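You operate a simulated robot arm through the tools that you are given. There is no shell and no other tool. Be economical: measure what you need, move in short steps, check, and stop when the job is done.

Carry out the task below with a simulated two-armed robot. There is one attempt and no reset: what you move stays moved.

TASK
Hold the roll bracket down, draw its pin, and store the bracket in the pin drawer.
Fine: the pin stands in the grey tray; the drawer ends shut. Where these are worked on the way, their far stop is far enough and under half their travel is too little: pin drawer.

It is judged by the outcome, as a careful person would: the job done as asked, and still so three seconds after it is handed in. It fails if anything else is knocked over, pushed out of place, dropped, spilled or broken.

THE ROBOT
Two 7-joint arms with two-finger parallel grippers on one trunk, on a base that drives. Base frame: it is fixed to the floor where the robot stands at the start and does not move with it; the origin is under the middle of the robot, x ahead of it, y to its left, z up; the surface under the hand at the start is at about z = 85. Readings come in cm, degrees, newtons and seconds.
The left shoulder is at the start at [7.1, 15.6, 100.5], the right one opposite. Places, roughly: axle pin (3x3x6 cm) [80, 110, 90]; inside of the grey scrap tray [60, 30, 90]; inside of the pin drawer [50, 0, 70]; pin drawer [50, 0, 70]. Payload 3.91 kg a hand.
The tool frame of a hand sits at the grasp point between the pads (the TCP): z along the fingers, y along the line on which they close. The tips reach 3 cm beyond it. The gripper opens to 11 cm. The fingers are 2 cm wide and 1 cm thick; the gripper's body (4.8 by 11.2 cm) begins 5.5 cm behind the TCP.
Orientation is that of the tool frame in the base frame, as a unit quaternion [x, y, z, w]. With the fingers straight down and closing along the base's y, the tool's x points along the base's -x, its y along +y and its z along -z.

THE INTERFACE
- The arms move only by the tool nudge_tool. It takes "left_plan", "right_plan" or both (then of equal length, played together; a hand with none holds still); each is a list of rows, each a list of 7 numbers: the shift along the tool's x, y, z in mm, then the turn, a rotation vector about the tool's x, y, z in degrees, then the opening, from 0 (shut) to 1 (fully open). In form: [[tx, ty, tz, wx, wy, wz, gripper], ...]. A call has 1 to 12 rows; each row is the pose to reach, as a shift and turn from the pose commanded when the call began, along the tool's axes at that moment. A row lasts 0.2 s, in which the tool goes at most 5 cm and 8.6 degrees; a call with a longer step from one row to the next is refused whole, and so is a gripper value outside its range. A pose out of reach is approached as far as the arm can. The call stops where the force on the tool passes 40 N (or 10 N more than at its start, if that is more) or the arm is blocked; 0.2 s more then pass. Each finger travels about 10.8 cm/s and halts on what it meets, pressing with about 42 N; the grip force reading is that of the motor and also rises with nothing between the fingers. The clock runs only during rows and for 0.2 s after the last one: add rows that repeat a pose to give the fingers time. It gives the time, the measured TCP pose, the force on the tool (base axes), the opening and the grip force at its end, in the units of the frame above (readings bear some noise), with the torque about the TCP (base axes, N m) and any sound that the robot's microphone picked up, and new pictures: "pictures" is both (left out), scene, wrist or none (wrist: the cameras of the hands that moved).
- Cameras (640 x 400 px; columns grow to the right, rows downward): "scene" is now at [13.34, 0.57, 123.31]; the picture's right is [-0.01, -1.00, 0.00], its down [-0.67, 0.00, -0.74] and it looks along [0.74, -0.00, -0.67] (base axes); focal length 214 px, centre (320, 200). "left" rides on the left gripper at [7.2, -1.7, -10.4] in its tool frame; the picture's right is [0.23, 0.97, 0.00], its down [-0.76, 0.18, -0.62] and it looks along [-0.61, 0.14, 0.78] (tool axes); focal length 222 px, centre (320, 200). "right" rides on the right gripper at [7.2, 1.7, -10.3] in its tool frame; the picture's right is [-0.23, 0.97, 0.00], its down [-0.76, -0.18, -0.62] and it looks along [-0.61, -0.14, 0.78] (tool axes); focal length 222 px, centre (320, 200). There is no depth. A picture from a camera that has moved, and an enlarged one, comes with that camera's place and axes in the base frame and with its lens. The place of the scene camera against the robot may be out by one fixed shift of up to 1.8 cm in any direction.
- slide_trunk(by): slides the trunk up (or, below 0, down) by that many cm; the arms and the scene camera ride with it, the base frame stays. It gives what a move gives, with no picture.
- drive_base(legs): drives the robot by 1 to 6 legs, each [ahead, left, turn to the left] in cm, cm and degrees, along the robot's own axes; the way and the turn of a leg run together, so that a leg with both is an arc; at most 150 cm and 180 degrees a leg. The arms and the cameras ride along, it lands a little off, and it stops where it bumps. It gives what a move gives, and a new picture of the scene camera.
- pan_tilt(pan, tilt): turns the head with the scene camera to pan (to the left, within 86 degrees either way) and tilt (down, from -29 to 69), counted from straight ahead of the robot. It gives what a move gives, and a new picture of the scene camera.
- close_up(camera, box): a new picture of the part [left, top, right, bottom] of that camera's present view, enlarged. No time passes.
- sign_off(): hands the job in; it is judged then, once.

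Work in short steps. Places have to be worked out from the pictures, the camera data and where the tool is seen: move nearer, look again, correct. Check each grasp and each placing, and mend what went wrong. You have 120 turns and 260 pictures in all, those below and enlarged ones among them. Open the grippers and draw the arms clear of the work before you hand the job in, unless the task says otherwise.

The tools are called after "Request:" by a JSON object that holds its "op" and its "data". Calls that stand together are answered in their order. nudge_tool: Moves the arms, as the interface text tells. Its arguments: {"type":"object","properties":{"left_plan":{"type":"array","items":{"type":"array","items":{"type":"number"}}},"right_plan":{"type":"array","items":{"type":"array","items":{"type":"number"}}},"pictures":{"type":"string","enum":["both","scene","wrist","none"]}},"required":[]} The other tools are called the same way: slide_trunk (by) slides the trunk up or down; drive_base (legs) drives the base; pan_tilt (pan, tilt) turns the head that bears the scene camera; close_up (camera, box) takes an enlarged picture of a part of a camera's view; sign_off () hands the job in.

At the start:

```text
time_s: 0.0
left_tool_pos: [72.54, 42.81, 108.81]
left_orientation: [0.0, 1.0, 0.001, 0.0]
left_wrist_force: [-1.1, 0.2, 0.2]
left_wrist_torque: [0.0, -0.04, 0.04]
left_finger_gap: 11.01
left_grasp_force: 0.0
right_tool_pos: [81.39, -23.15, 117.76]
right_orientation: [0.001, 1.0, 0.0, 0.0]
right_wrist_force: [-0.2, 0.2, -0.6]
right_wrist_torque: [0.03, 0.02, 0.0]
right_finger_gap: 11.02
right_grasp_force: 0.1
trunk travel left (down, up): [-45.0, 49.0]
robot x, y, heading: [-0.04, 0.2, 0.1]
head pan, tilt: [-0.3, 42.2]
```

scene: 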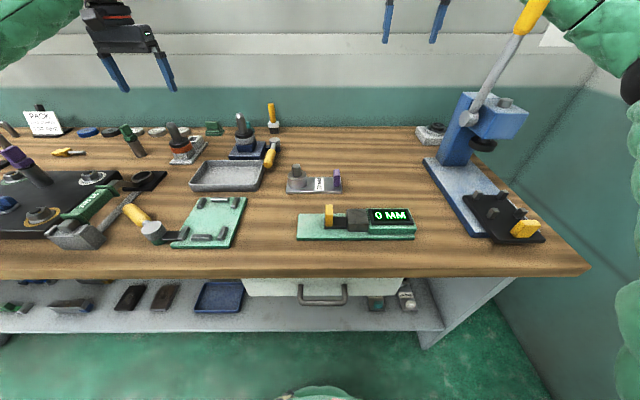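
right: 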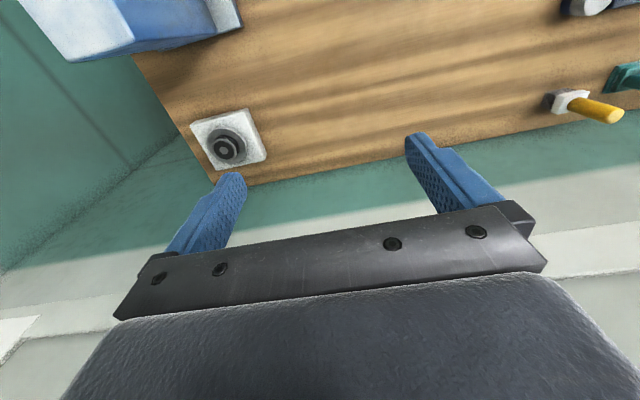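
left: 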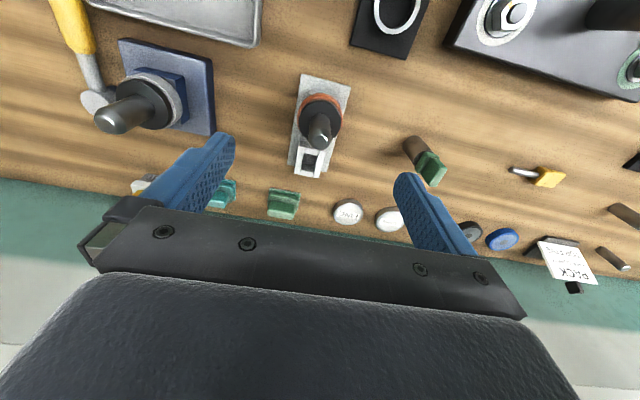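

The bench is ahead; the pin is said to be about y=110, so I look left.

Request:
{"op": "pan_tilt", "data": {"pan": 50, "tilt": 35}}

Request:
{"op": "close_up", "data": {"camera": "scene", "box": [160, 80, 480, 280]}}

```text
time_s: 1.2
left_tool_pos: [72.55, 42.77, 108.71]
left_orientation: [0.0, 1.0, 0.0, 0.0]
left_wrist_force: [0.4, -0.5, 0.0]
left_wrist_torque: [0.0, 0.0, 0.02]
left_finger_gap: 10.99
left_grasp_force: 0.1
right_tool_pos: [81.32, -23.02, 117.71]
right_orientation: [0.0, 1.0, 0.0, 0.0]
right_wrist_force: [-0.2, -0.5, 0.7]
right_wrist_torque: [0.03, 0.01, 0.0]
right_finger_gap: 11.0
right_grasp_force: 0.0
trunk travel left (down, up): [-45.0, 49.0]
robot x, y, heading: [0.11, -0.18, -0.0]
head pan, tilt: [50.0, 35.0]
camera scene: at [10.66, 7.35, 124.39], right [0.77, -0.64, 0.0], down [-0.37, -0.44, -0.82], along [0.53, 0.63, -0.57], focal length 214 px, centre (320, 200)
```

scene: 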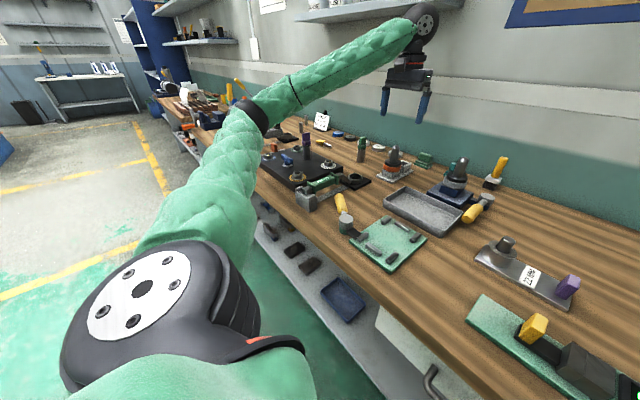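

```text
2.00 times, centred on (320, 180) of scene
camera zoom: at [10.66, 7.35, 124.39], right [0.77, -0.64, 0.0], down [-0.37, -0.44, -0.82], along [0.53, 0.63, -0.57], focal length 429 px, centre (320, 240)
```

zoom: 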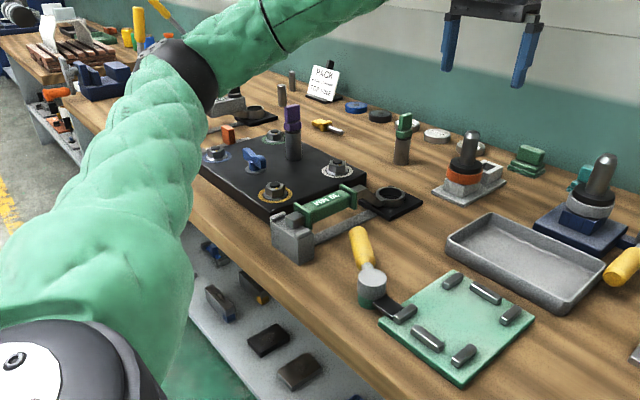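

The workplace near y=110 is hidden behind the arm. I raise the trunk for clearance and drive left.

Request:
{"op": "slide_trunk", "data": {"by": 12}}

Request:
{"op": "pan_tilt", "data": {"pan": 0, "tilt": 42}}

Request:
{"op": "drive_base", "data": {"legs": [[0, 60, 0]]}}

```text
time_s: 2.7
left_tool_pos: [72.49, 42.72, 120.8]
left_orientation: [0.0, 1.0, 0.0, -0.001]
left_wrist_force: [-0.3, 0.4, -0.7]
left_wrist_torque: [-0.01, 0.0, -0.01]
left_finger_gap: 11.0
left_grasp_force: 0.0
right_tool_pos: [81.39, -23.07, 129.77]
right_orientation: [0.0, 1.0, 0.0, -0.001]
right_wrist_force: [0.5, 0.1, -0.4]
right_wrist_torque: [0.03, 0.02, -0.02]
right_finger_gap: 11.02
right_grasp_force: 0.0
trunk travel left (down, up): [-57.0, 37.0]
robot x, y, heading: [0.12, -0.08, -0.1]
head pan, tilt: [50.0, 35.0]
```

```text
time_s: 3.9
left_tool_pos: [72.53, 42.8, 120.87]
left_orientation: [-0.001, 1.0, 0.0, 0.0]
left_wrist_force: [0.7, -0.6, 0.6]
left_wrist_torque: [0.02, -0.02, -0.03]
left_finger_gap: 11.0
left_grasp_force: 0.1
right_tool_pos: [81.48, -23.02, 129.75]
right_orientation: [0.0, 1.0, 0.001, 0.0]
right_wrist_force: [-0.5, 0.2, -1.1]
right_wrist_torque: [0.0, 0.01, 0.01]
right_finger_gap: 11.0
right_grasp_force: 0.0
trunk travel left (down, up): [-57.0, 37.0]
robot x, y, heading: [-0.13, -0.03, 0.1]
head pan, tilt: [0.0, 42.0]
camera scene: at [13.36, 0.62, 135.34], right [0.0, -1.0, 0.0], down [-0.67, 0.0, -0.74], along [0.74, 0.0, -0.67], focal length 214 px, centre (320, 200)
```

scene: 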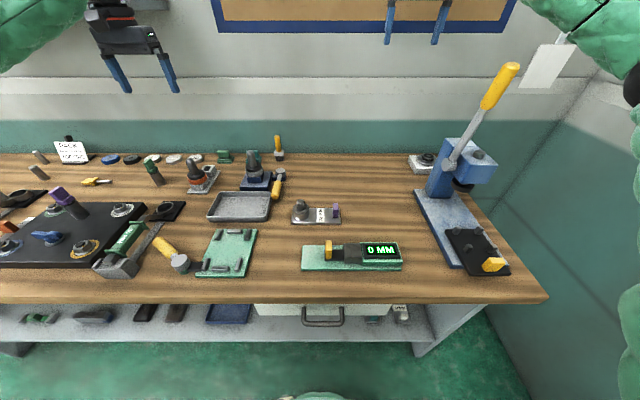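

```text
time_s: 7.3
left_tool_pos: [72.09, 103.93, 120.85]
left_orientation: [-0.002, 1.0, 0.0, 0.0]
left_wrist_force: [0.2, -0.8, -0.1]
left_wrist_torque: [-0.03, -0.02, 0.0]
left_finger_gap: 10.98
left_grasp_force: 0.1
right_tool_pos: [81.44, 38.03, 129.83]
right_orientation: [-0.002, 1.0, 0.0, 0.0]
right_wrist_force: [-0.5, 0.1, -0.6]
right_wrist_torque: [-0.03, 0.02, -0.02]
right_finger_gap: 11.02
right_grasp_force: 0.1
trunk travel left (down, up): [-57.0, 37.0]
robot x, y, heading: [-0.13, 60.7, 0.2]
head pan, tilt: [0.0, 42.0]
camera scene: at [13.25, 61.56, 135.34], right [0.0, -1.0, 0.0], down [-0.67, 0.0, -0.74], along [0.74, 0.0, -0.67], focal length 214 px, centre (320, 200)
```

scene: 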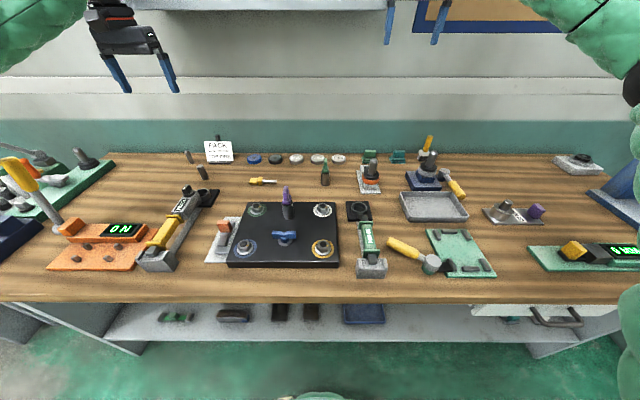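

Now I enlarge the left half of the bench to identify the bracket and pin.

Request:
{"op": "close_up", "data": {"camera": "scene", "box": [120, 130, 280, 280]}}

Request:
{"op": "close_up", "data": {"camera": "scene", "box": [220, 130, 400, 300]}}

Request:
{"op": "close_up", "data": {"camera": "scene", "box": [0, 130, 160, 280]}}

Request:
{"op": "close_up", "data": {"camera": "scene", "box": [340, 130, 560, 290]}}

Request:
{"op": "close_up", "data": {"camera": "left", "box": [0, 0, 640, 400]}}

```text
2.67 times, centred on (200, 205) of scene
camera zoom: at [13.25, 61.56, 135.34], right [0.0, -1.0, 0.0], down [-0.67, 0.0, -0.74], along [0.74, 0.0, -0.67], focal length 572 px, centre (640, 187)
```

zoom: 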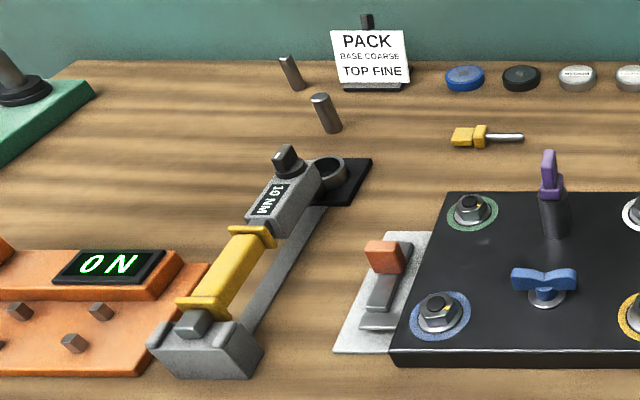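

```text
2.35 times, centred on (310, 215) of scene
camera zoom: at [13.25, 61.56, 135.34], right [0.0, -1.0, 0.0], down [-0.67, 0.0, -0.74], along [0.74, 0.0, -0.67], focal length 505 px, centre (344, 165)
```

zoom: 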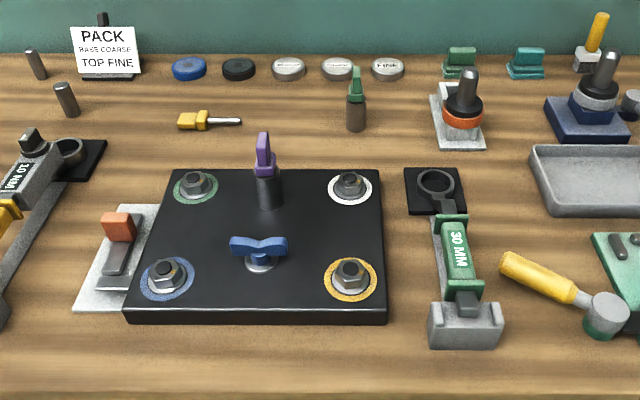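

```text
2.67 times, centred on (80, 205) of scene
camera zoom: at [13.25, 61.56, 135.34], right [0.0, -1.0, 0.0], down [-0.67, 0.0, -0.74], along [0.74, 0.0, -0.67], focal length 572 px, centre (960, 187)
```

zoom: 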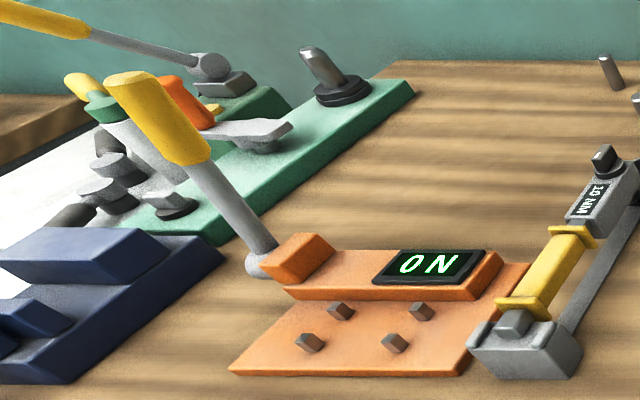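

```text
2.50 times, centred on (450, 210) of scene
camera zoom: at [13.25, 61.56, 135.34], right [0.0, -1.0, 0.0], down [-0.67, 0.0, -0.74], along [0.74, 0.0, -0.67], focal length 536 px, centre (-5, 175)
```

zoom: 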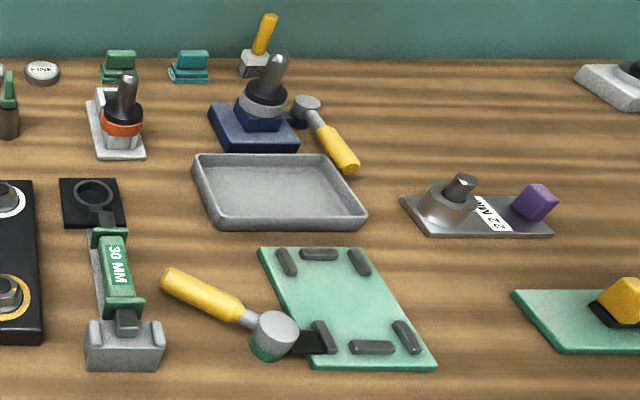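

```text
1.00 times, centred on (320, 200) of left (not enlarged: the box is as wide or as high as the picture)
camera zoom: at [64.97, 102.17, 131.19], right [-0.23, 0.97, 0.0], down [0.76, 0.18, 0.62], along [0.61, 0.14, -0.78], focal length 222 px, centre (320, 200)
```

zoom: 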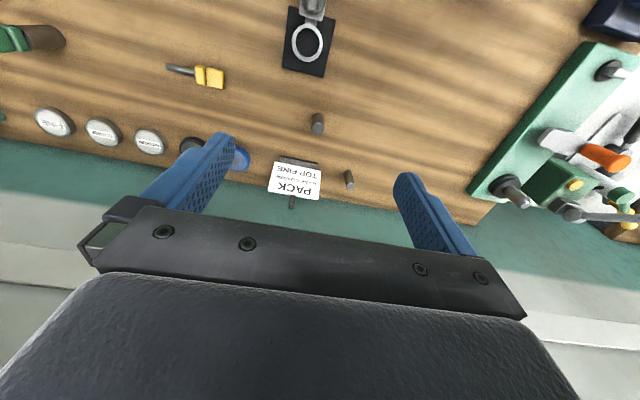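

Freestanding cylinders near [81,106] may be the axle pin. I enlarge those in both views, and other candidate objects.

Request:
{"op": "close_up", "data": {"camera": "left", "box": [270, 80, 370, 220]}}

Request:
{"op": "close_up", "data": {"camera": "scene", "box": [170, 140, 240, 190]}}

Request:
{"op": "close_up", "data": {"camera": "left", "box": [460, 0, 640, 240]}}

Request:
{"op": "close_up", "data": {"camera": "right", "box": [0, 0, 640, 400]}}

Request:
{"op": "pan_tilt", "data": {"pan": 60, "tilt": 30}}

```text
2.86 times, centred on (320, 150) of left
camera zoom: at [64.97, 102.17, 131.19], right [-0.23, 0.97, 0.0], down [0.76, 0.18, 0.62], along [0.61, 0.14, -0.78], focal length 635 px, centre (320, 343)
```

zoom: 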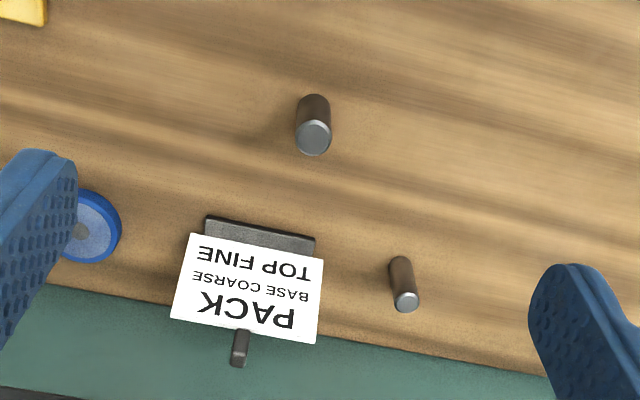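

```text
8.00 times, centred on (205, 165) of scene
camera zoom: at [13.25, 61.56, 135.34], right [0.0, -1.0, 0.0], down [-0.67, 0.0, -0.74], along [0.74, 0.0, -0.67], focal length 1716 px, centre (1240, 480)
```

zoom: 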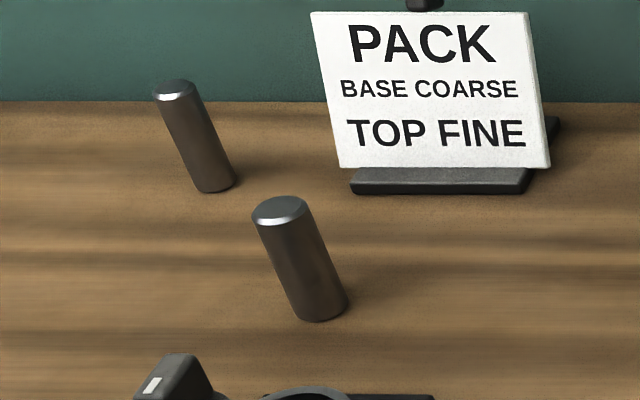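

```text
1.67 times, centred on (550, 120) of left
camera zoom: at [64.97, 102.17, 131.19], right [-0.23, 0.97, 0.0], down [0.76, 0.18, 0.62], along [0.61, 0.14, -0.78], focal length 370 px, centre (-63, 333)
```

zoom: 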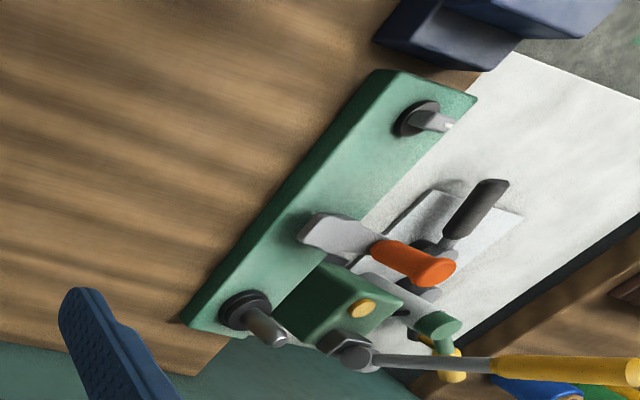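

```text
1.00 times, centred on (320, 200) of right (not enlarged: the box is as wide or as high as the picture)
camera zoom: at [74.12, 39.91, 140.12], right [0.22, 0.97, 0.0], down [0.76, -0.17, 0.62], along [0.61, -0.14, -0.78], focal length 222 px, centre (320, 200)
```

zoom: 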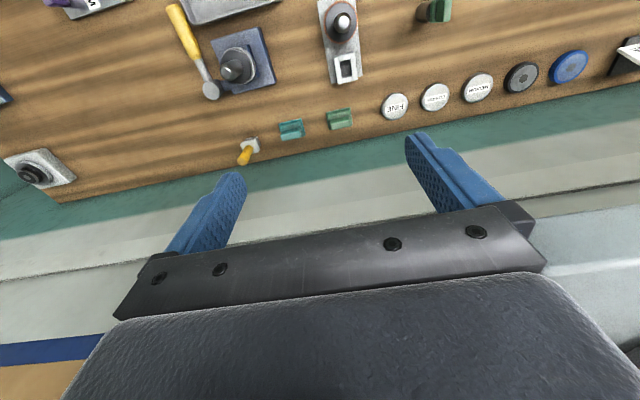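

```text
time_s: 8.6
left_tool_pos: [72.17, 103.86, 120.83]
left_orientation: [-0.002, 1.0, 0.0, 0.0]
left_wrist_force: [-0.6, -0.2, -0.6]
left_wrist_torque: [0.01, 0.0, -0.03]
left_finger_gap: 11.01
left_grasp_force: 0.0
right_tool_pos: [81.23, 38.04, 129.79]
right_orientation: [-0.002, 1.0, 0.0, 0.0]
right_wrist_force: [-0.3, 0.0, -0.4]
right_wrist_torque: [-0.02, 0.01, 0.0]
right_finger_gap: 11.01
right_grasp_force: 0.0
trunk travel left (down, up): [-57.0, 37.0]
robot x, y, heading: [0.1, 60.86, 0.3]
head pan, tilt: [60.0, 30.0]
camera scene: at [9.38, 69.3, 137.17], right [0.87, -0.5, 0.0], down [-0.25, -0.43, -0.87], along [0.43, 0.75, -0.5], focal length 214 px, centre (320, 200)
```

scene: 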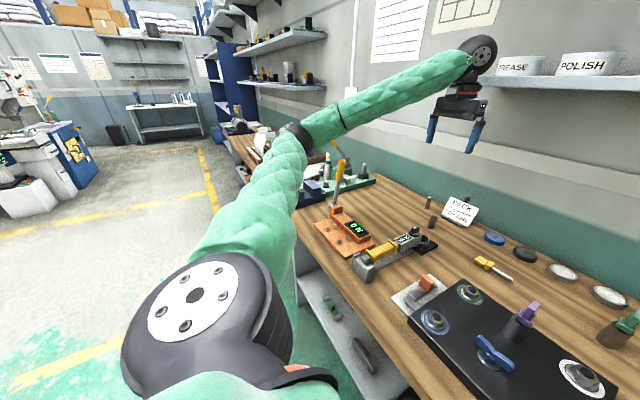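

The candidate at right (labelled "…", with a boss and purple tab) may be the bracket; I drive back right and enlarge it.

Request:
{"op": "drive_base", "data": {"legs": [[0, -50, 0]]}}

Request:
{"op": "pan_tilt", "data": {"pan": 0, "tilt": 50}}

Request:
{"op": "close_up", "data": {"camera": "scene", "box": [180, 100, 340, 200]}}

Request:
{"op": "close_up", "data": {"camera": "scene", "box": [280, 140, 440, 260]}}

```text
time_s: 11.6
left_tool_pos: [72.67, 52.21, 120.91]
left_orientation: [0.007, 1.0, 0.0, 0.001]
left_wrist_force: [0.3, 0.2, 0.2]
left_wrist_torque: [-0.01, -0.01, 0.0]
left_finger_gap: 10.99
left_grasp_force: 0.1
right_tool_pos: [80.59, -13.85, 129.83]
right_orientation: [0.007, 1.0, 0.001, 0.0]
right_wrist_force: [0.0, -0.3, 0.2]
right_wrist_torque: [0.01, 0.0, 0.02]
right_finger_gap: 10.98
right_grasp_force: 0.1
trunk travel left (down, up): [-57.0, 37.0]
robot x, y, heading: [-0.09, 10.57, -0.5]
head pan, tilt: [60.0, 30.0]
camera scene: at [9.25, 18.79, 137.17], right [0.86, -0.51, 0.0], down [-0.26, -0.43, -0.87], along [0.44, 0.74, -0.5], focal length 214 px, centre (320, 200)
```

scene: 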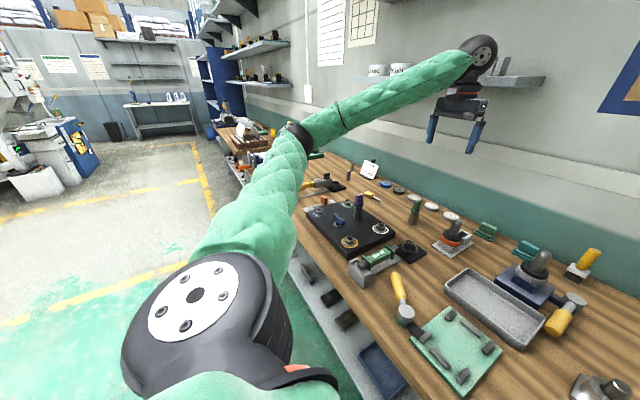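

```text
time_s: 12.8
left_tool_pos: [72.79, 52.24, 120.76]
left_orientation: [0.007, 1.0, -0.001, 0.0]
left_wrist_force: [-0.2, 0.1, 0.0]
left_wrist_torque: [0.0, 0.0, -0.05]
left_finger_gap: 11.02
left_grasp_force: 0.0
right_tool_pos: [80.67, -13.76, 129.87]
right_orientation: [0.007, 1.0, 0.0, 0.0]
right_wrist_force: [-0.1, 0.4, -0.4]
right_wrist_torque: [0.0, -0.01, -0.02]
right_finger_gap: 11.0
right_grasp_force: 0.1
trunk travel left (down, up): [-57.0, 37.0]
robot x, y, heading: [-0.32, 10.43, -0.6]
head pan, tilt: [0.0, 50.0]
camera scene: at [12.34, 10.98, 134.22], right [-0.01, -1.0, 0.0], down [-0.77, 0.01, -0.64], along [0.64, -0.01, -0.77], focal length 214 px, centre (320, 200)
```

scene: 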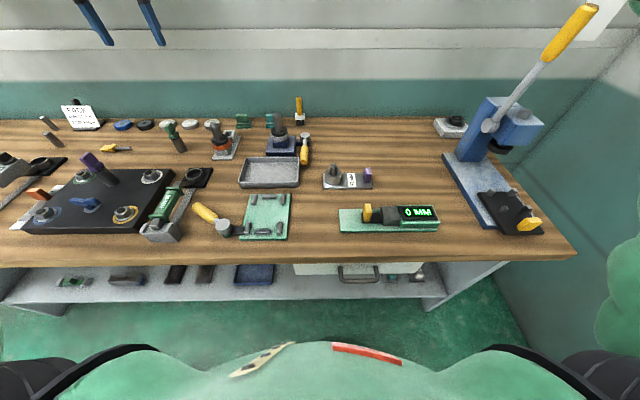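

```text
4.00 times, centred on (260, 150) of scene
camera zoom: at [12.34, 10.98, 134.22], right [-0.01, -1.0, 0.0], down [-0.77, 0.01, -0.64], along [0.64, -0.01, -0.77], focal length 858 px, centre (560, 400)
```

zoom: 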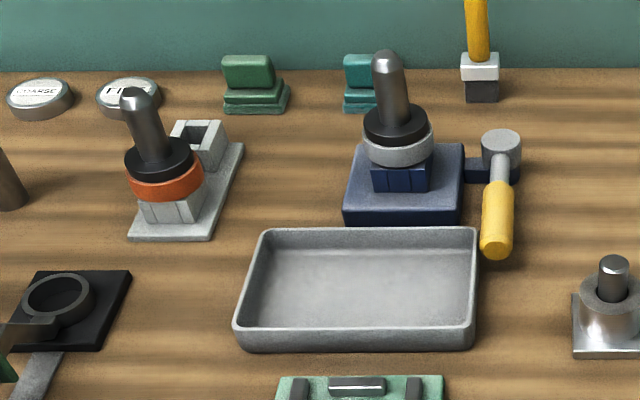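

```text
3.33 times, centred on (360, 200) of scene
camera zoom: at [12.34, 10.98, 134.22], right [-0.01, -1.0, 0.0], down [-0.77, 0.01, -0.64], along [0.64, -0.01, -0.77], focal length 715 px, centre (187, 200)
```

zoom: 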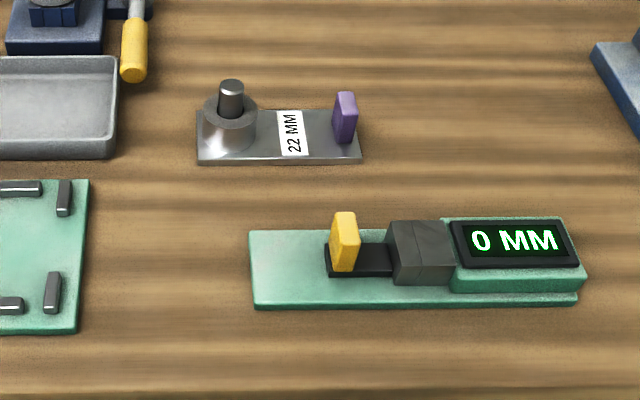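

The plate tagged 22 MM, with a boss, a 22 mm-looking pin in it, and a purple tab, is the bracket ([~61, 7]); the two loose cylinders are spares. I bring the left wrist camera over it for a good look.

Request:
{"op": "nudge_tool", "data": {"left_plan": [[20, -42, 6, 0, 0, 0, 1], [40, -84, 12, 0, 0, 0, 1], [60, -126, 18, 0, 0, 0, 1], [80, -168, 24, 0, 0, 0, 1], [100, -210, 30, 0, 0, 0, 1], [120, -252, 36, 0, 0, 0, 1], [140, -294, 42, 0, 0, 0, 1], [160, -336, 48, 0, 0, 0, 1], [180, -378, 54, 0, 0, 0, 1], [200, -420, 60, 0, 0, 0, 1], [200, -420, 60, 0, 0, 0, 1]], "pictures": "both"}}

```text
time_s: 15.2
left_tool_pos: [52.17, 10.62, 114.98]
left_orientation: [0.007, 1.0, -0.001, 0.0]
left_wrist_force: [0.8, 0.8, -0.4]
left_wrist_torque: [-0.03, 0.02, -0.02]
left_finger_gap: 10.99
left_grasp_force: 0.1
right_tool_pos: [80.61, -13.71, 129.75]
right_orientation: [0.006, 1.0, 0.0, 0.0]
right_wrist_force: [0.1, 0.3, 0.3]
right_wrist_torque: [-0.02, 0.02, -0.01]
right_finger_gap: 11.02
right_grasp_force: 0.0
trunk travel left (down, up): [-57.0, 37.0]
robot x, y, heading: [-0.69, 10.59, -0.8]
head pan, tilt: [0.0, 50.0]
camera scene: at [12.33, 11.07, 134.22], right [-0.01, -1.0, 0.0], down [-0.77, 0.01, -0.64], along [0.64, -0.01, -0.77], focal length 214 px, centre (320, 200)
camera left: at [44.95, 9.03, 125.46], right [-0.21, 0.98, 0.0], down [0.76, 0.17, 0.62], along [0.61, 0.13, -0.78], focal length 222 px, centre (320, 200)
```

scene: 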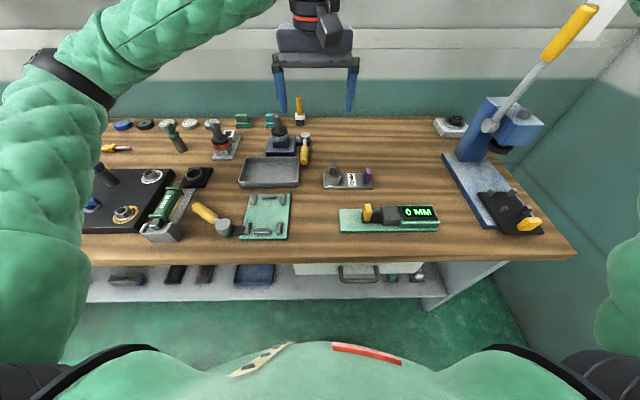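
left: 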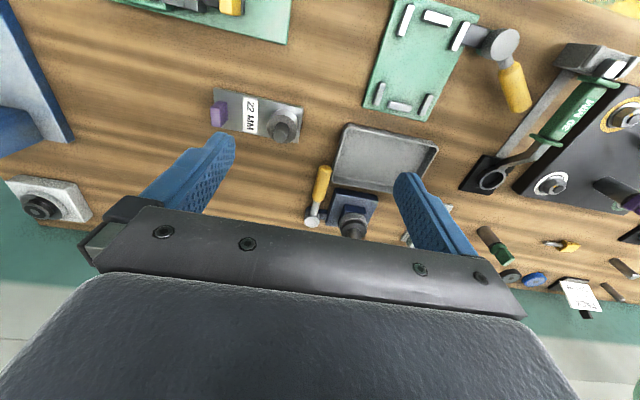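

Bracket boss at about [59, 6], tab at about [60, -4.6]. Zoom for details of pin and tab.

Request:
{"op": "close_up", "data": {"camera": "left", "box": [190, 70, 320, 160]}}

Request:
{"op": "close_up", "data": {"camera": "scene", "box": [280, 250, 440, 300]}}

```text
4.44 times, centred on (255, 115) of left
camera zoom: at [44.95, 9.03, 125.46], right [-0.21, 0.98, 0.0], down [0.76, 0.17, 0.62], along [0.61, 0.13, -0.78], focal length 987 px, centre (609, 578)
```

zoom: 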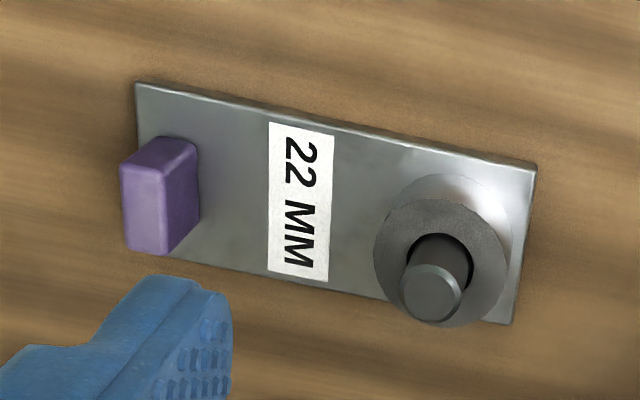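

```text
4.00 times, centred on (360, 275) of scene
camera zoom: at [12.33, 11.07, 134.22], right [-0.01, -1.0, 0.0], down [-0.77, 0.01, -0.64], along [0.64, -0.01, -0.77], focal length 858 px, centre (160, -100)
```

zoom: 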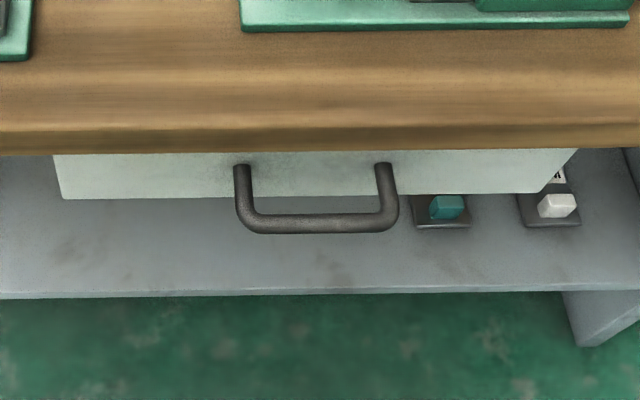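

Before committing, I check the far-left fixture (green plate with posts) in case it is a competing bracket: drive left and look.

Request:
{"op": "drive_base", "data": {"legs": [[0, 105, 0]]}}

Request:
{"op": "close_up", "data": {"camera": "scene", "box": [60, 80, 360, 270]}}

Request:
{"op": "close_up", "data": {"camera": "left", "box": [0, 0, 640, 400]}}

```text
time_s: 18.4
left_tool_pos: [53.22, 64.4, 115.07]
left_orientation: [0.015, 1.0, 0.0, 0.0]
left_wrist_force: [-0.5, 0.5, -0.3]
left_wrist_torque: [-0.08, -0.01, 0.01]
left_finger_gap: 11.0
left_grasp_force: 0.1
right_tool_pos: [81.34, 38.98, 129.77]
right_orientation: [0.019, 1.0, -0.002, -0.003]
right_wrist_force: [-3.7, -25.7, -0.9]
right_wrist_torque: [1.34, -0.08, 0.06]
right_finger_gap: 9.6
right_grasp_force: 0.1
trunk travel left (down, up): [-57.0, 37.0]
robot x, y, heading: [0.89, 64.97, -1.9]
head pan, tilt: [0.0, 50.0]
stopped in leg 1: the force on the tool passed its limit at 62 N (the readings are from after the stop); the commanded pose is now the measured one
camera scene: at [13.42, 65.48, 134.22], right [-0.03, -1.0, 0.0], down [-0.77, 0.02, -0.64], along [0.64, -0.02, -0.77], focal length 214 px, centre (320, 200)
```

scene: 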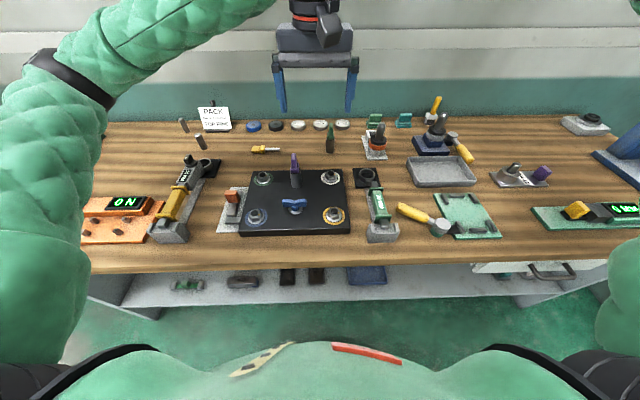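

```text
2.11 times, centred on (210, 175) of scene
camera zoom: at [13.42, 65.48, 134.22], right [-0.03, -1.0, 0.0], down [-0.77, 0.02, -0.64], along [0.64, -0.02, -0.77], focal length 452 px, centre (552, 253)
```

zoom: 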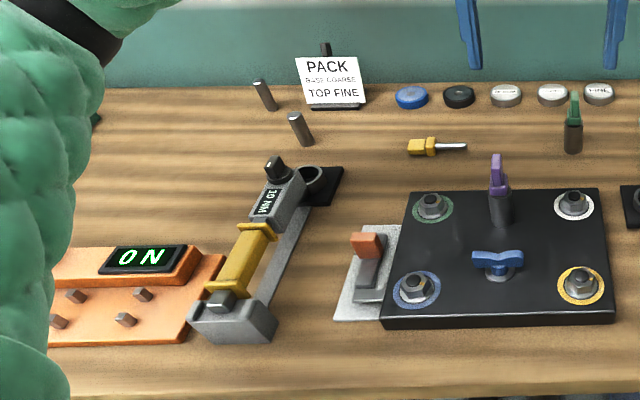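

```text
1.00 times, centred on (320, 200) of left (not enlarged: the box is as wide or as high as the picture)
camera zoom: at [46.01, 62.95, 125.5], right [-0.2, 0.98, 0.0], down [0.77, 0.15, 0.62], along [0.61, 0.12, -0.78], focal length 222 px, centre (320, 200)
```

zoom: 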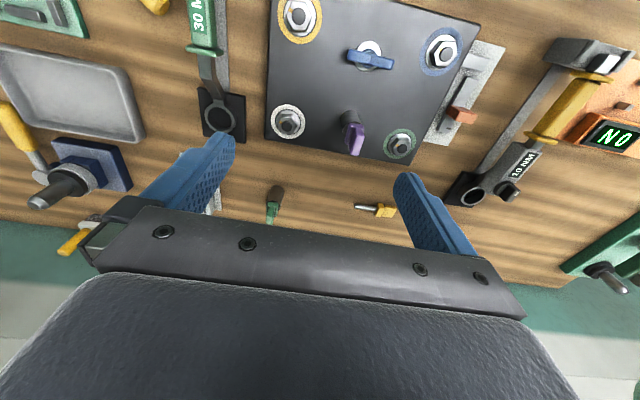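

The right gripper bumped the wall shelf's end. I back off to the right, then look at the shelf to verify nothing was disturbed.

Request:
{"op": "drive_base", "data": {"legs": [[0, -48, 1.5]]}}

Request:
{"op": "pan_tilt", "data": {"pan": 35, "tilt": 0}}

```text
time_s: 21.3
left_tool_pos: [52.27, 16.78, 115.04]
left_orientation: [0.005, 1.0, 0.0, 0.0]
left_wrist_force: [0.2, -0.2, 0.7]
left_wrist_torque: [-0.02, -0.02, 0.02]
left_finger_gap: 10.99
left_grasp_force: 0.1
right_tool_pos: [80.85, -7.82, 129.77]
right_orientation: [0.006, 1.0, -0.002, -0.002]
right_wrist_force: [0.2, -0.1, -0.1]
right_wrist_torque: [-0.01, 0.03, 0.02]
right_finger_gap: 10.99
right_grasp_force: 0.1
trunk travel left (down, up): [-57.0, 37.0]
robot x, y, heading: [0.03, 16.44, -0.5]
head pan, tilt: [0.0, 50.0]
camera scene: at [12.45, 16.98, 134.23], right [-0.01, -1.0, 0.0], down [-0.77, 0.01, -0.64], along [0.64, -0.01, -0.77], focal length 214 px, centre (320, 200)
```

scene: 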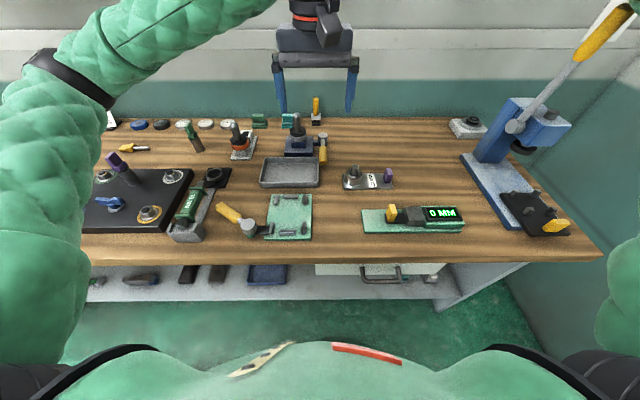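

```text
time_s: 22.5
left_tool_pos: [52.26, 16.73, 115.02]
left_orientation: [0.005, 1.0, 0.001, 0.0]
left_wrist_force: [0.8, -0.4, 1.0]
left_wrist_torque: [-0.02, -0.01, 0.0]
left_finger_gap: 11.01
left_grasp_force: 0.0
right_tool_pos: [80.92, -7.77, 129.88]
right_orientation: [0.006, 1.0, -0.001, -0.002]
right_wrist_force: [-0.7, 0.1, -0.3]
right_wrist_torque: [0.0, 0.05, -0.02]
right_finger_gap: 11.0
right_grasp_force: 0.1
trunk travel left (down, up): [-57.0, 37.0]
robot x, y, heading: [-0.14, 16.21, -0.3]
head pan, tilt: [35.0, 0.0]
camera scene: at [12.19, 22.16, 142.01], right [0.57, -0.82, 0.0], down [0.0, 0.0, -1.0], along [0.82, 0.57, 0.0], focal length 214 px, centre (320, 200)
```

scene: 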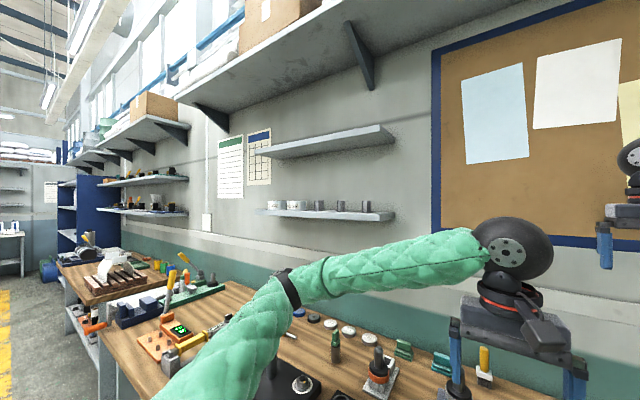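

Shelf cups still stand. Now I turn the left gripper 90° (closing along x) and bring it near the pin, for a closer look.

Request:
{"op": "nudge_tool", "data": {"left_plan": [[-6, -6, 6, 0, 0, 8.2, 1], [-12, -12, 12, 0, 0, 16.4, 1], [-18, -18, 19, 0, 0, 24.6, 1], [-24, -25, 25, 0, 0, 32.8, 1], [-30, -31, 32, 0, 0, 41, 1], [-36, -37, 38, 0, 0, 49.2, 1], [-43, -43, 45, 0, 0, 57.4, 1], [-49, -50, 51, 0, 0, 65.6, 1], [-55, -56, 58, 0, 0, 73.8, 1], [-61, -62, 64, 0, 0, 82, 1], [-67, -68, 70, 0, 0, 90.2, 1], [-67, -68, 70, 0, 0, 90.2, 1]], "pictures": "wrist"}}

Request:
{"op": "pan_tilt", "data": {"pan": -15, "tilt": 45}}

```text
time_s: 25.1
left_tool_pos: [59.03, 9.86, 108.07]
left_orientation: [0.712, 0.702, 0.0, 0.001]
left_wrist_force: [0.2, 0.0, 0.8]
left_wrist_torque: [-0.02, 0.0, 0.0]
left_finger_gap: 10.99
left_grasp_force: 0.1
right_tool_pos: [80.88, -7.64, 129.78]
right_orientation: [0.006, 1.0, -0.002, -0.002]
right_wrist_force: [-0.2, 0.3, 0.8]
right_wrist_torque: [0.03, 0.02, -0.01]
right_finger_gap: 11.0
right_grasp_force: 0.0
trunk travel left (down, up): [-57.0, 37.0]
robot x, y, heading: [0.14, 16.64, -0.5]
head pan, tilt: [35.0, 0.0]
camera left: at [57.44, 17.14, 118.46], right [0.98, 0.21, 0.0], down [0.17, -0.76, 0.62], along [0.13, -0.61, -0.78], focal length 222 px, centre (320, 200)
```

left: 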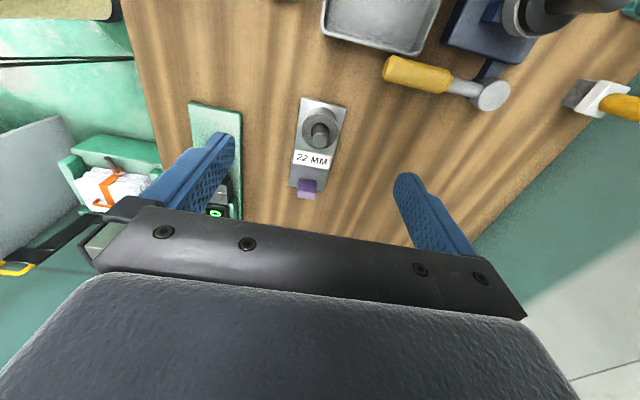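

```text
time_s: 26.3
left_tool_pos: [58.97, 9.85, 108.1]
left_orientation: [0.712, 0.703, 0.0, 0.0]
left_wrist_force: [0.4, -0.2, -0.1]
left_wrist_torque: [0.0, 0.0, 0.01]
left_finger_gap: 11.0
left_grasp_force: 0.1
right_tool_pos: [80.83, -7.76, 129.83]
right_orientation: [0.006, 1.0, -0.001, -0.002]
right_wrist_force: [0.4, 0.4, 0.7]
right_wrist_torque: [-0.01, 0.0, -0.01]
right_finger_gap: 11.01
right_grasp_force: 0.0
trunk travel left (down, up): [-57.0, 37.0]
robot x, y, heading: [-0.21, 16.48, -0.4]
head pan, tilt: [-15.0, 45.0]
camera scene: at [12.63, 14.9, 134.92], right [-0.27, -0.96, 0.0], down [-0.68, 0.19, -0.71], along [0.68, -0.19, -0.71], focal length 214 px, centre (320, 200)
```

scene: 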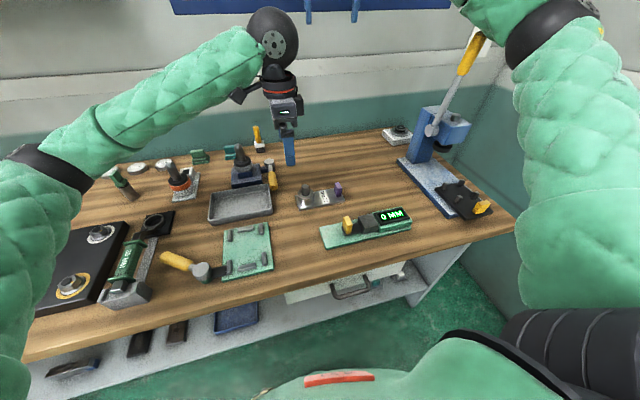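

Triangulating gives the pin top near [59.8, 5.8, 88.4]. I zoom in to measure boss and tab better.

Request:
{"op": "close_up", "data": {"camera": "left", "box": [270, 80, 370, 220]}}

Request:
{"op": "close_up", "data": {"camera": "scene", "box": [280, 170, 360, 220]}}

```text
2.86 times, centred on (320, 150) of left
camera zoom: at [57.43, 17.15, 118.46], right [0.98, 0.21, 0.0], down [0.17, -0.76, 0.62], along [0.13, -0.61, -0.78], focal length 635 px, centre (320, 343)
```

zoom: 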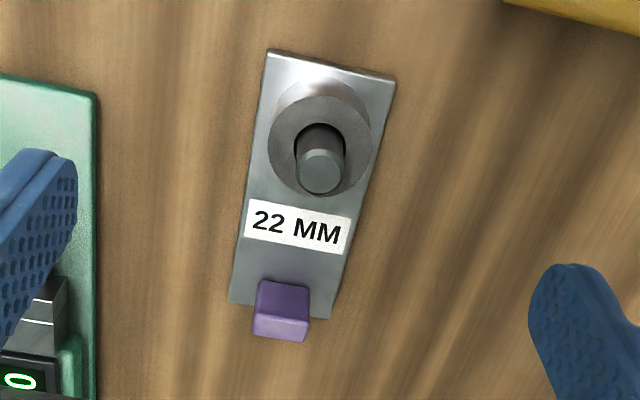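

```text
8.00 times, centred on (320, 195) of scene
camera zoom: at [12.63, 14.9, 134.92], right [-0.27, -0.96, 0.0], down [-0.68, 0.19, -0.71], along [0.68, -0.19, -0.71], focal length 1716 px, centre (320, 240)
```

zoom: 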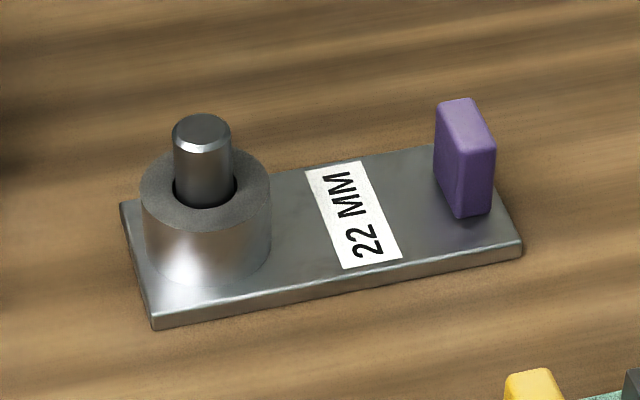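

Refined: pin top [59.9, 5.8, 91.8], boss top ≈ 88.8, tab [59.8, -5.0] top ≈ 89.5. I bring the right hand over, turned -90°, so both close along x with the cameras outwards.

Request:
{"op": "nudge_tool", "data": {"right_plan": [[19, -4, 18, 0, 0, -8.2, 1], [38, -8, 36, 0, 0, -16.4, 1], [57, -12, 54, 0, 0, -24.6, 1], [76, -16, 72, 0, 0, -32.8, 1], [95, -20, 90, 0, 0, -41, 1], [114, -24, 108, 0, 0, -49.2, 1], [133, -28, 126, 0, 0, -57.4, 1], [152, -32, 144, 0, 0, -65.6, 1], [171, -36, 162, 0, 0, -73.8, 1], [190, -40, 180, 0, 0, -82, 1], [208, -42, 198, 0, 0, -90, 1], [208, -42, 198, 0, 0, -90, 1]], "pictures": "both"}}

```text
time_s: 29.1
left_tool_pos: [62.9, 2.05, 107.58]
left_orientation: [0.752, 0.659, 0.0, -0.002]
left_wrist_force: [0.4, -0.6, -0.2]
left_wrist_torque: [0.01, 0.0, 0.01]
left_finger_gap: 11.0
left_grasp_force: 0.1
right_tool_pos: [50.12, -4.19, 112.91]
right_orientation: [-0.651, 0.759, -0.002, 0.013]
right_wrist_force: [0.0, -0.1, -0.1]
right_wrist_torque: [0.01, 0.08, 0.0]
right_finger_gap: 10.98
right_grasp_force: 0.0
right hand out of reach, approached as far as the arm can: row 7, 8, 9, 10, 11, 12
trunk travel left (down, up): [-57.0, 37.0]
robot x, y, heading: [4.29, 16.17, -7.3]
head pan, tilt: [-15.0, 45.0]
stopped in row 12 (right hand): the arm was blocked; the commanded pose is now the measured one
camera scene: at [17.83, 11.75, 134.51], right [-0.38, -0.92, -0.01], down [-0.66, 0.28, -0.7], along [0.65, -0.26, -0.71], focal length 214 px, centre (320, 200)
camera right: at [47.17, -11.08, 123.07], right [-0.93, 0.37, -0.01], down [0.28, 0.72, 0.64], along [0.25, 0.59, -0.77], focal length 222 px, centre (320, 200)
```

scene: 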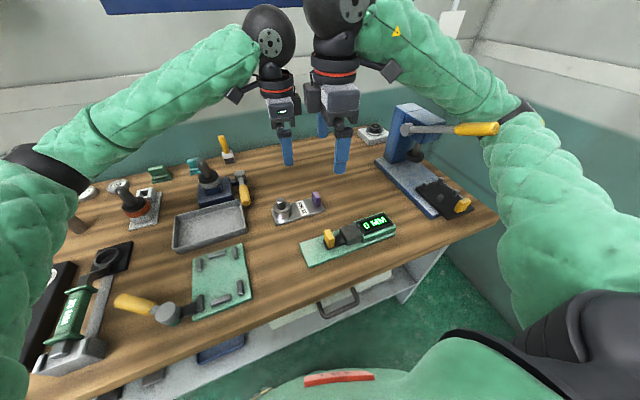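
right: 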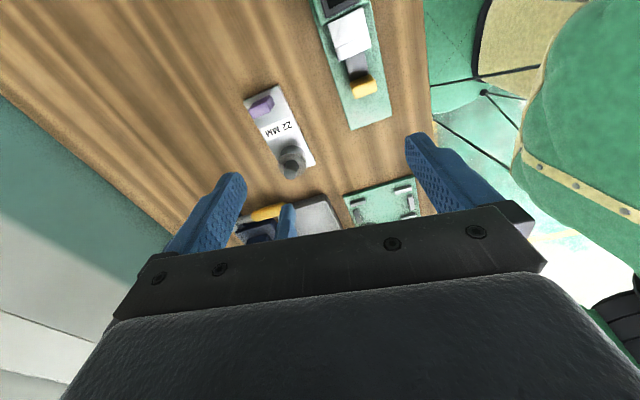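

The right forearm swept onto the press lever and the base was twisted. I lift the right hand straight up to release it and look.

Request:
{"op": "nudge_tool", "data": {"right_plan": [[0, 0, -30, 0, 0, 0, 1], [0, 0, -60, 0, 0, 0, 1], [0, 0, -90, 0, 0, 0, 1], [0, 0, -120, 0, 0, 0, 1], [0, 0, -150, 0, 0, 0, 1], [0, 0, -150, 0, 0, 0, 1]], "pictures": "scene"}}

```text
time_s: 30.5
left_tool_pos: [61.91, 3.94, 108.31]
left_orientation: [0.742, 0.67, -0.001, 0.003]
left_wrist_force: [0.3, 0.8, 0.1]
left_wrist_torque: [0.01, -0.01, -0.05]
left_finger_gap: 11.0
left_grasp_force: 0.1
right_tool_pos: [48.57, -2.14, 128.03]
right_orientation: [-0.664, 0.747, -0.005, 0.008]
right_wrist_force: [-0.2, -0.5, -0.2]
right_wrist_torque: [-0.02, 0.0, -0.03]
right_finger_gap: 10.98
right_grasp_force: 0.1
right hand out of reach, approached as far as the arm can: row 5, 6
trunk travel left (down, up): [-57.0, 37.0]
robot x, y, heading: [3.82, 15.47, -5.4]
head pan, tilt: [-15.0, 45.0]
camera scene: at [16.32, 12.67, 134.91], right [-0.35, -0.94, 0.0], down [-0.66, 0.25, -0.71], along [0.66, -0.25, -0.71], focal length 214 px, centre (320, 200)
```

scene: 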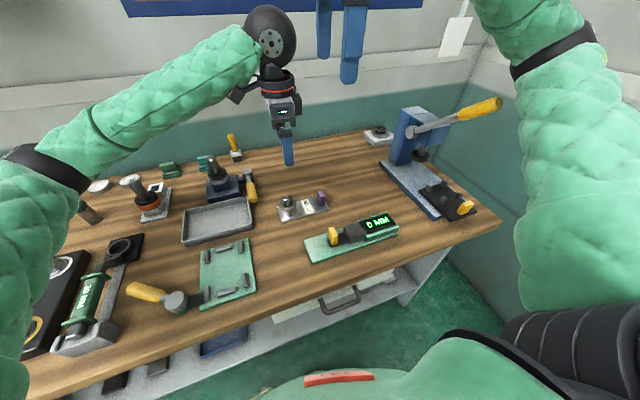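

The lever is rising again as the arm clears. I unwind the right wrist rotation and keep the hand up, watching the lever.

Request:
{"op": "nudge_tool", "data": {"right_plan": [[0, 0, -10, 0, 0, 8.3, 1], [0, 0, -20, 0, 0, 16.6, 1], [0, 0, -30, 0, 0, 24.9, 1], [0, 0, -40, 0, 0, 33.2, 1], [0, 0, -50, 0, 0, 41.5, 1], [0, 0, -50, 0, 0, 49.8, 1], [0, 0, -50, 0, 0, 58, 1], [0, 0, -50, 0, 0, 66.3, 1], [0, 0, -50, 0, 0, 74.6, 1], [0, 0, -50, 0, 0, 80, 1]], "pictures": "scene"}}

```text
time_s: 32.7
left_tool_pos: [61.9, 3.88, 108.22]
left_orientation: [0.741, 0.671, 0.0, 0.004]
left_wrist_force: [-0.6, -0.4, 0.1]
left_wrist_torque: [0.0, 0.02, -0.04]
left_finger_gap: 11.0
left_grasp_force: 0.1
right_tool_pos: [48.27, -2.17, 133.06]
right_orientation: [-0.029, 1.0, 0.0, 0.009]
right_wrist_force: [0.0, 0.4, -0.4]
right_wrist_torque: [0.01, -0.02, 0.02]
right_finger_gap: 11.0
right_grasp_force: 0.1
trunk travel left (down, up): [-57.0, 37.0]
robot x, y, heading: [3.94, 15.38, -5.6]
head pan, tilt: [-15.0, 45.0]
camera scene: at [16.31, 12.69, 134.91], right [-0.35, -0.94, 0.0], down [-0.66, 0.25, -0.71], along [0.66, -0.25, -0.71], focal length 214 px, centre (320, 200)
```

scene: 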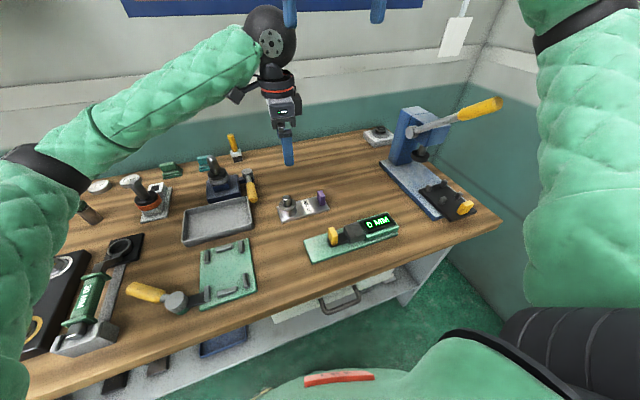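

The lever stays pulled partly down (tip now ~[44,-36.5,118] vs ~[61.6,-37,126.5] originally), so I'll restore it. First I square up the base.

Request:
{"op": "drive_base", "data": {"legs": [[-4, 0, 5.6]]}}

Request:
{"op": "pan_tilt", "data": {"pan": -40, "tilt": 25}}

```text
time_s: 33.6
left_tool_pos: [58.55, 9.92, 108.18]
left_orientation: [0.708, 0.706, -0.001, 0.003]
left_wrist_force: [-0.1, -0.2, 0.8]
left_wrist_torque: [-0.01, -0.02, -0.01]
left_finger_gap: 10.96
left_grasp_force: 0.1
right_tool_pos: [45.65, 2.59, 133.23]
right_orientation: [-0.08, 0.997, 0.0, 0.01]
right_wrist_force: [0.2, 0.3, 0.9]
right_wrist_torque: [-0.02, -0.02, -0.06]
right_finger_gap: 11.0
right_grasp_force: 0.0
trunk travel left (down, up): [-57.0, 37.0]
robot x, y, heading: [0.12, 15.58, 0.1]
head pan, tilt: [-15.0, 45.0]
camera scene: at [12.35, 14.3, 134.92], right [-0.26, -0.97, 0.0], down [-0.68, 0.18, -0.71], along [0.68, -0.18, -0.71], focal length 214 px, centre (320, 200)
```

scene: 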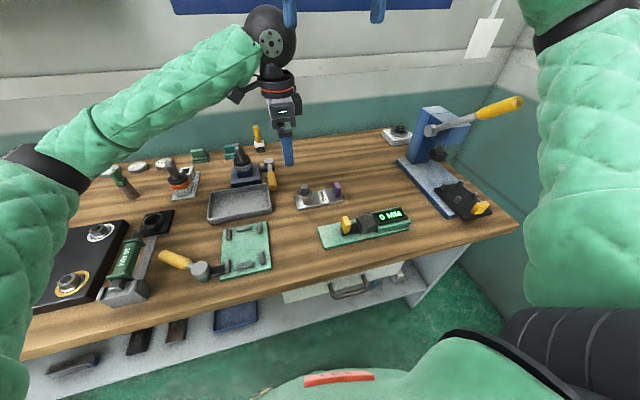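

```text
time_s: 34.5
left_tool_pos: [58.7, 9.75, 108.21]
left_orientation: [0.708, 0.706, -0.001, 0.002]
left_wrist_force: [0.1, -0.4, 0.0]
left_wrist_torque: [-0.02, 0.0, -0.03]
left_finger_gap: 11.01
left_grasp_force: 0.0
right_tool_pos: [45.93, 2.55, 133.08]
right_orientation: [-0.079, 0.997, 0.0, 0.009]
right_wrist_force: [1.0, 1.0, -0.1]
right_wrist_torque: [-0.02, 0.0, -0.02]
right_finger_gap: 10.99
right_grasp_force: 0.0
trunk travel left (down, up): [-57.0, 37.0]
robot x, y, heading: [-0.62, 16.0, 0.2]
head pan, tilt: [-40.0, 25.0]
camera scene: at [11.76, 10.31, 137.95], right [-0.64, -0.77, 0.0], down [-0.33, 0.27, -0.91], along [0.69, -0.58, -0.42], focal length 214 px, centre (320, 200)
```

scene: 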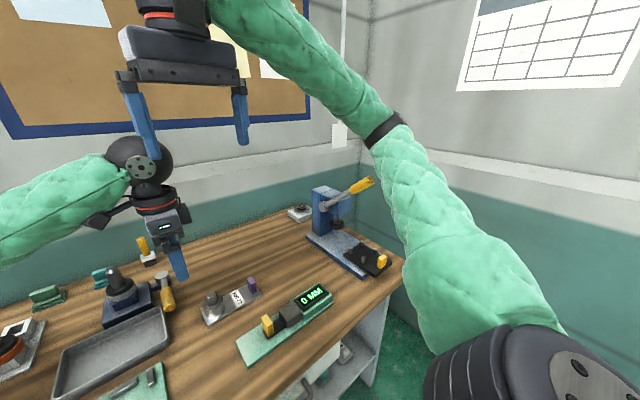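

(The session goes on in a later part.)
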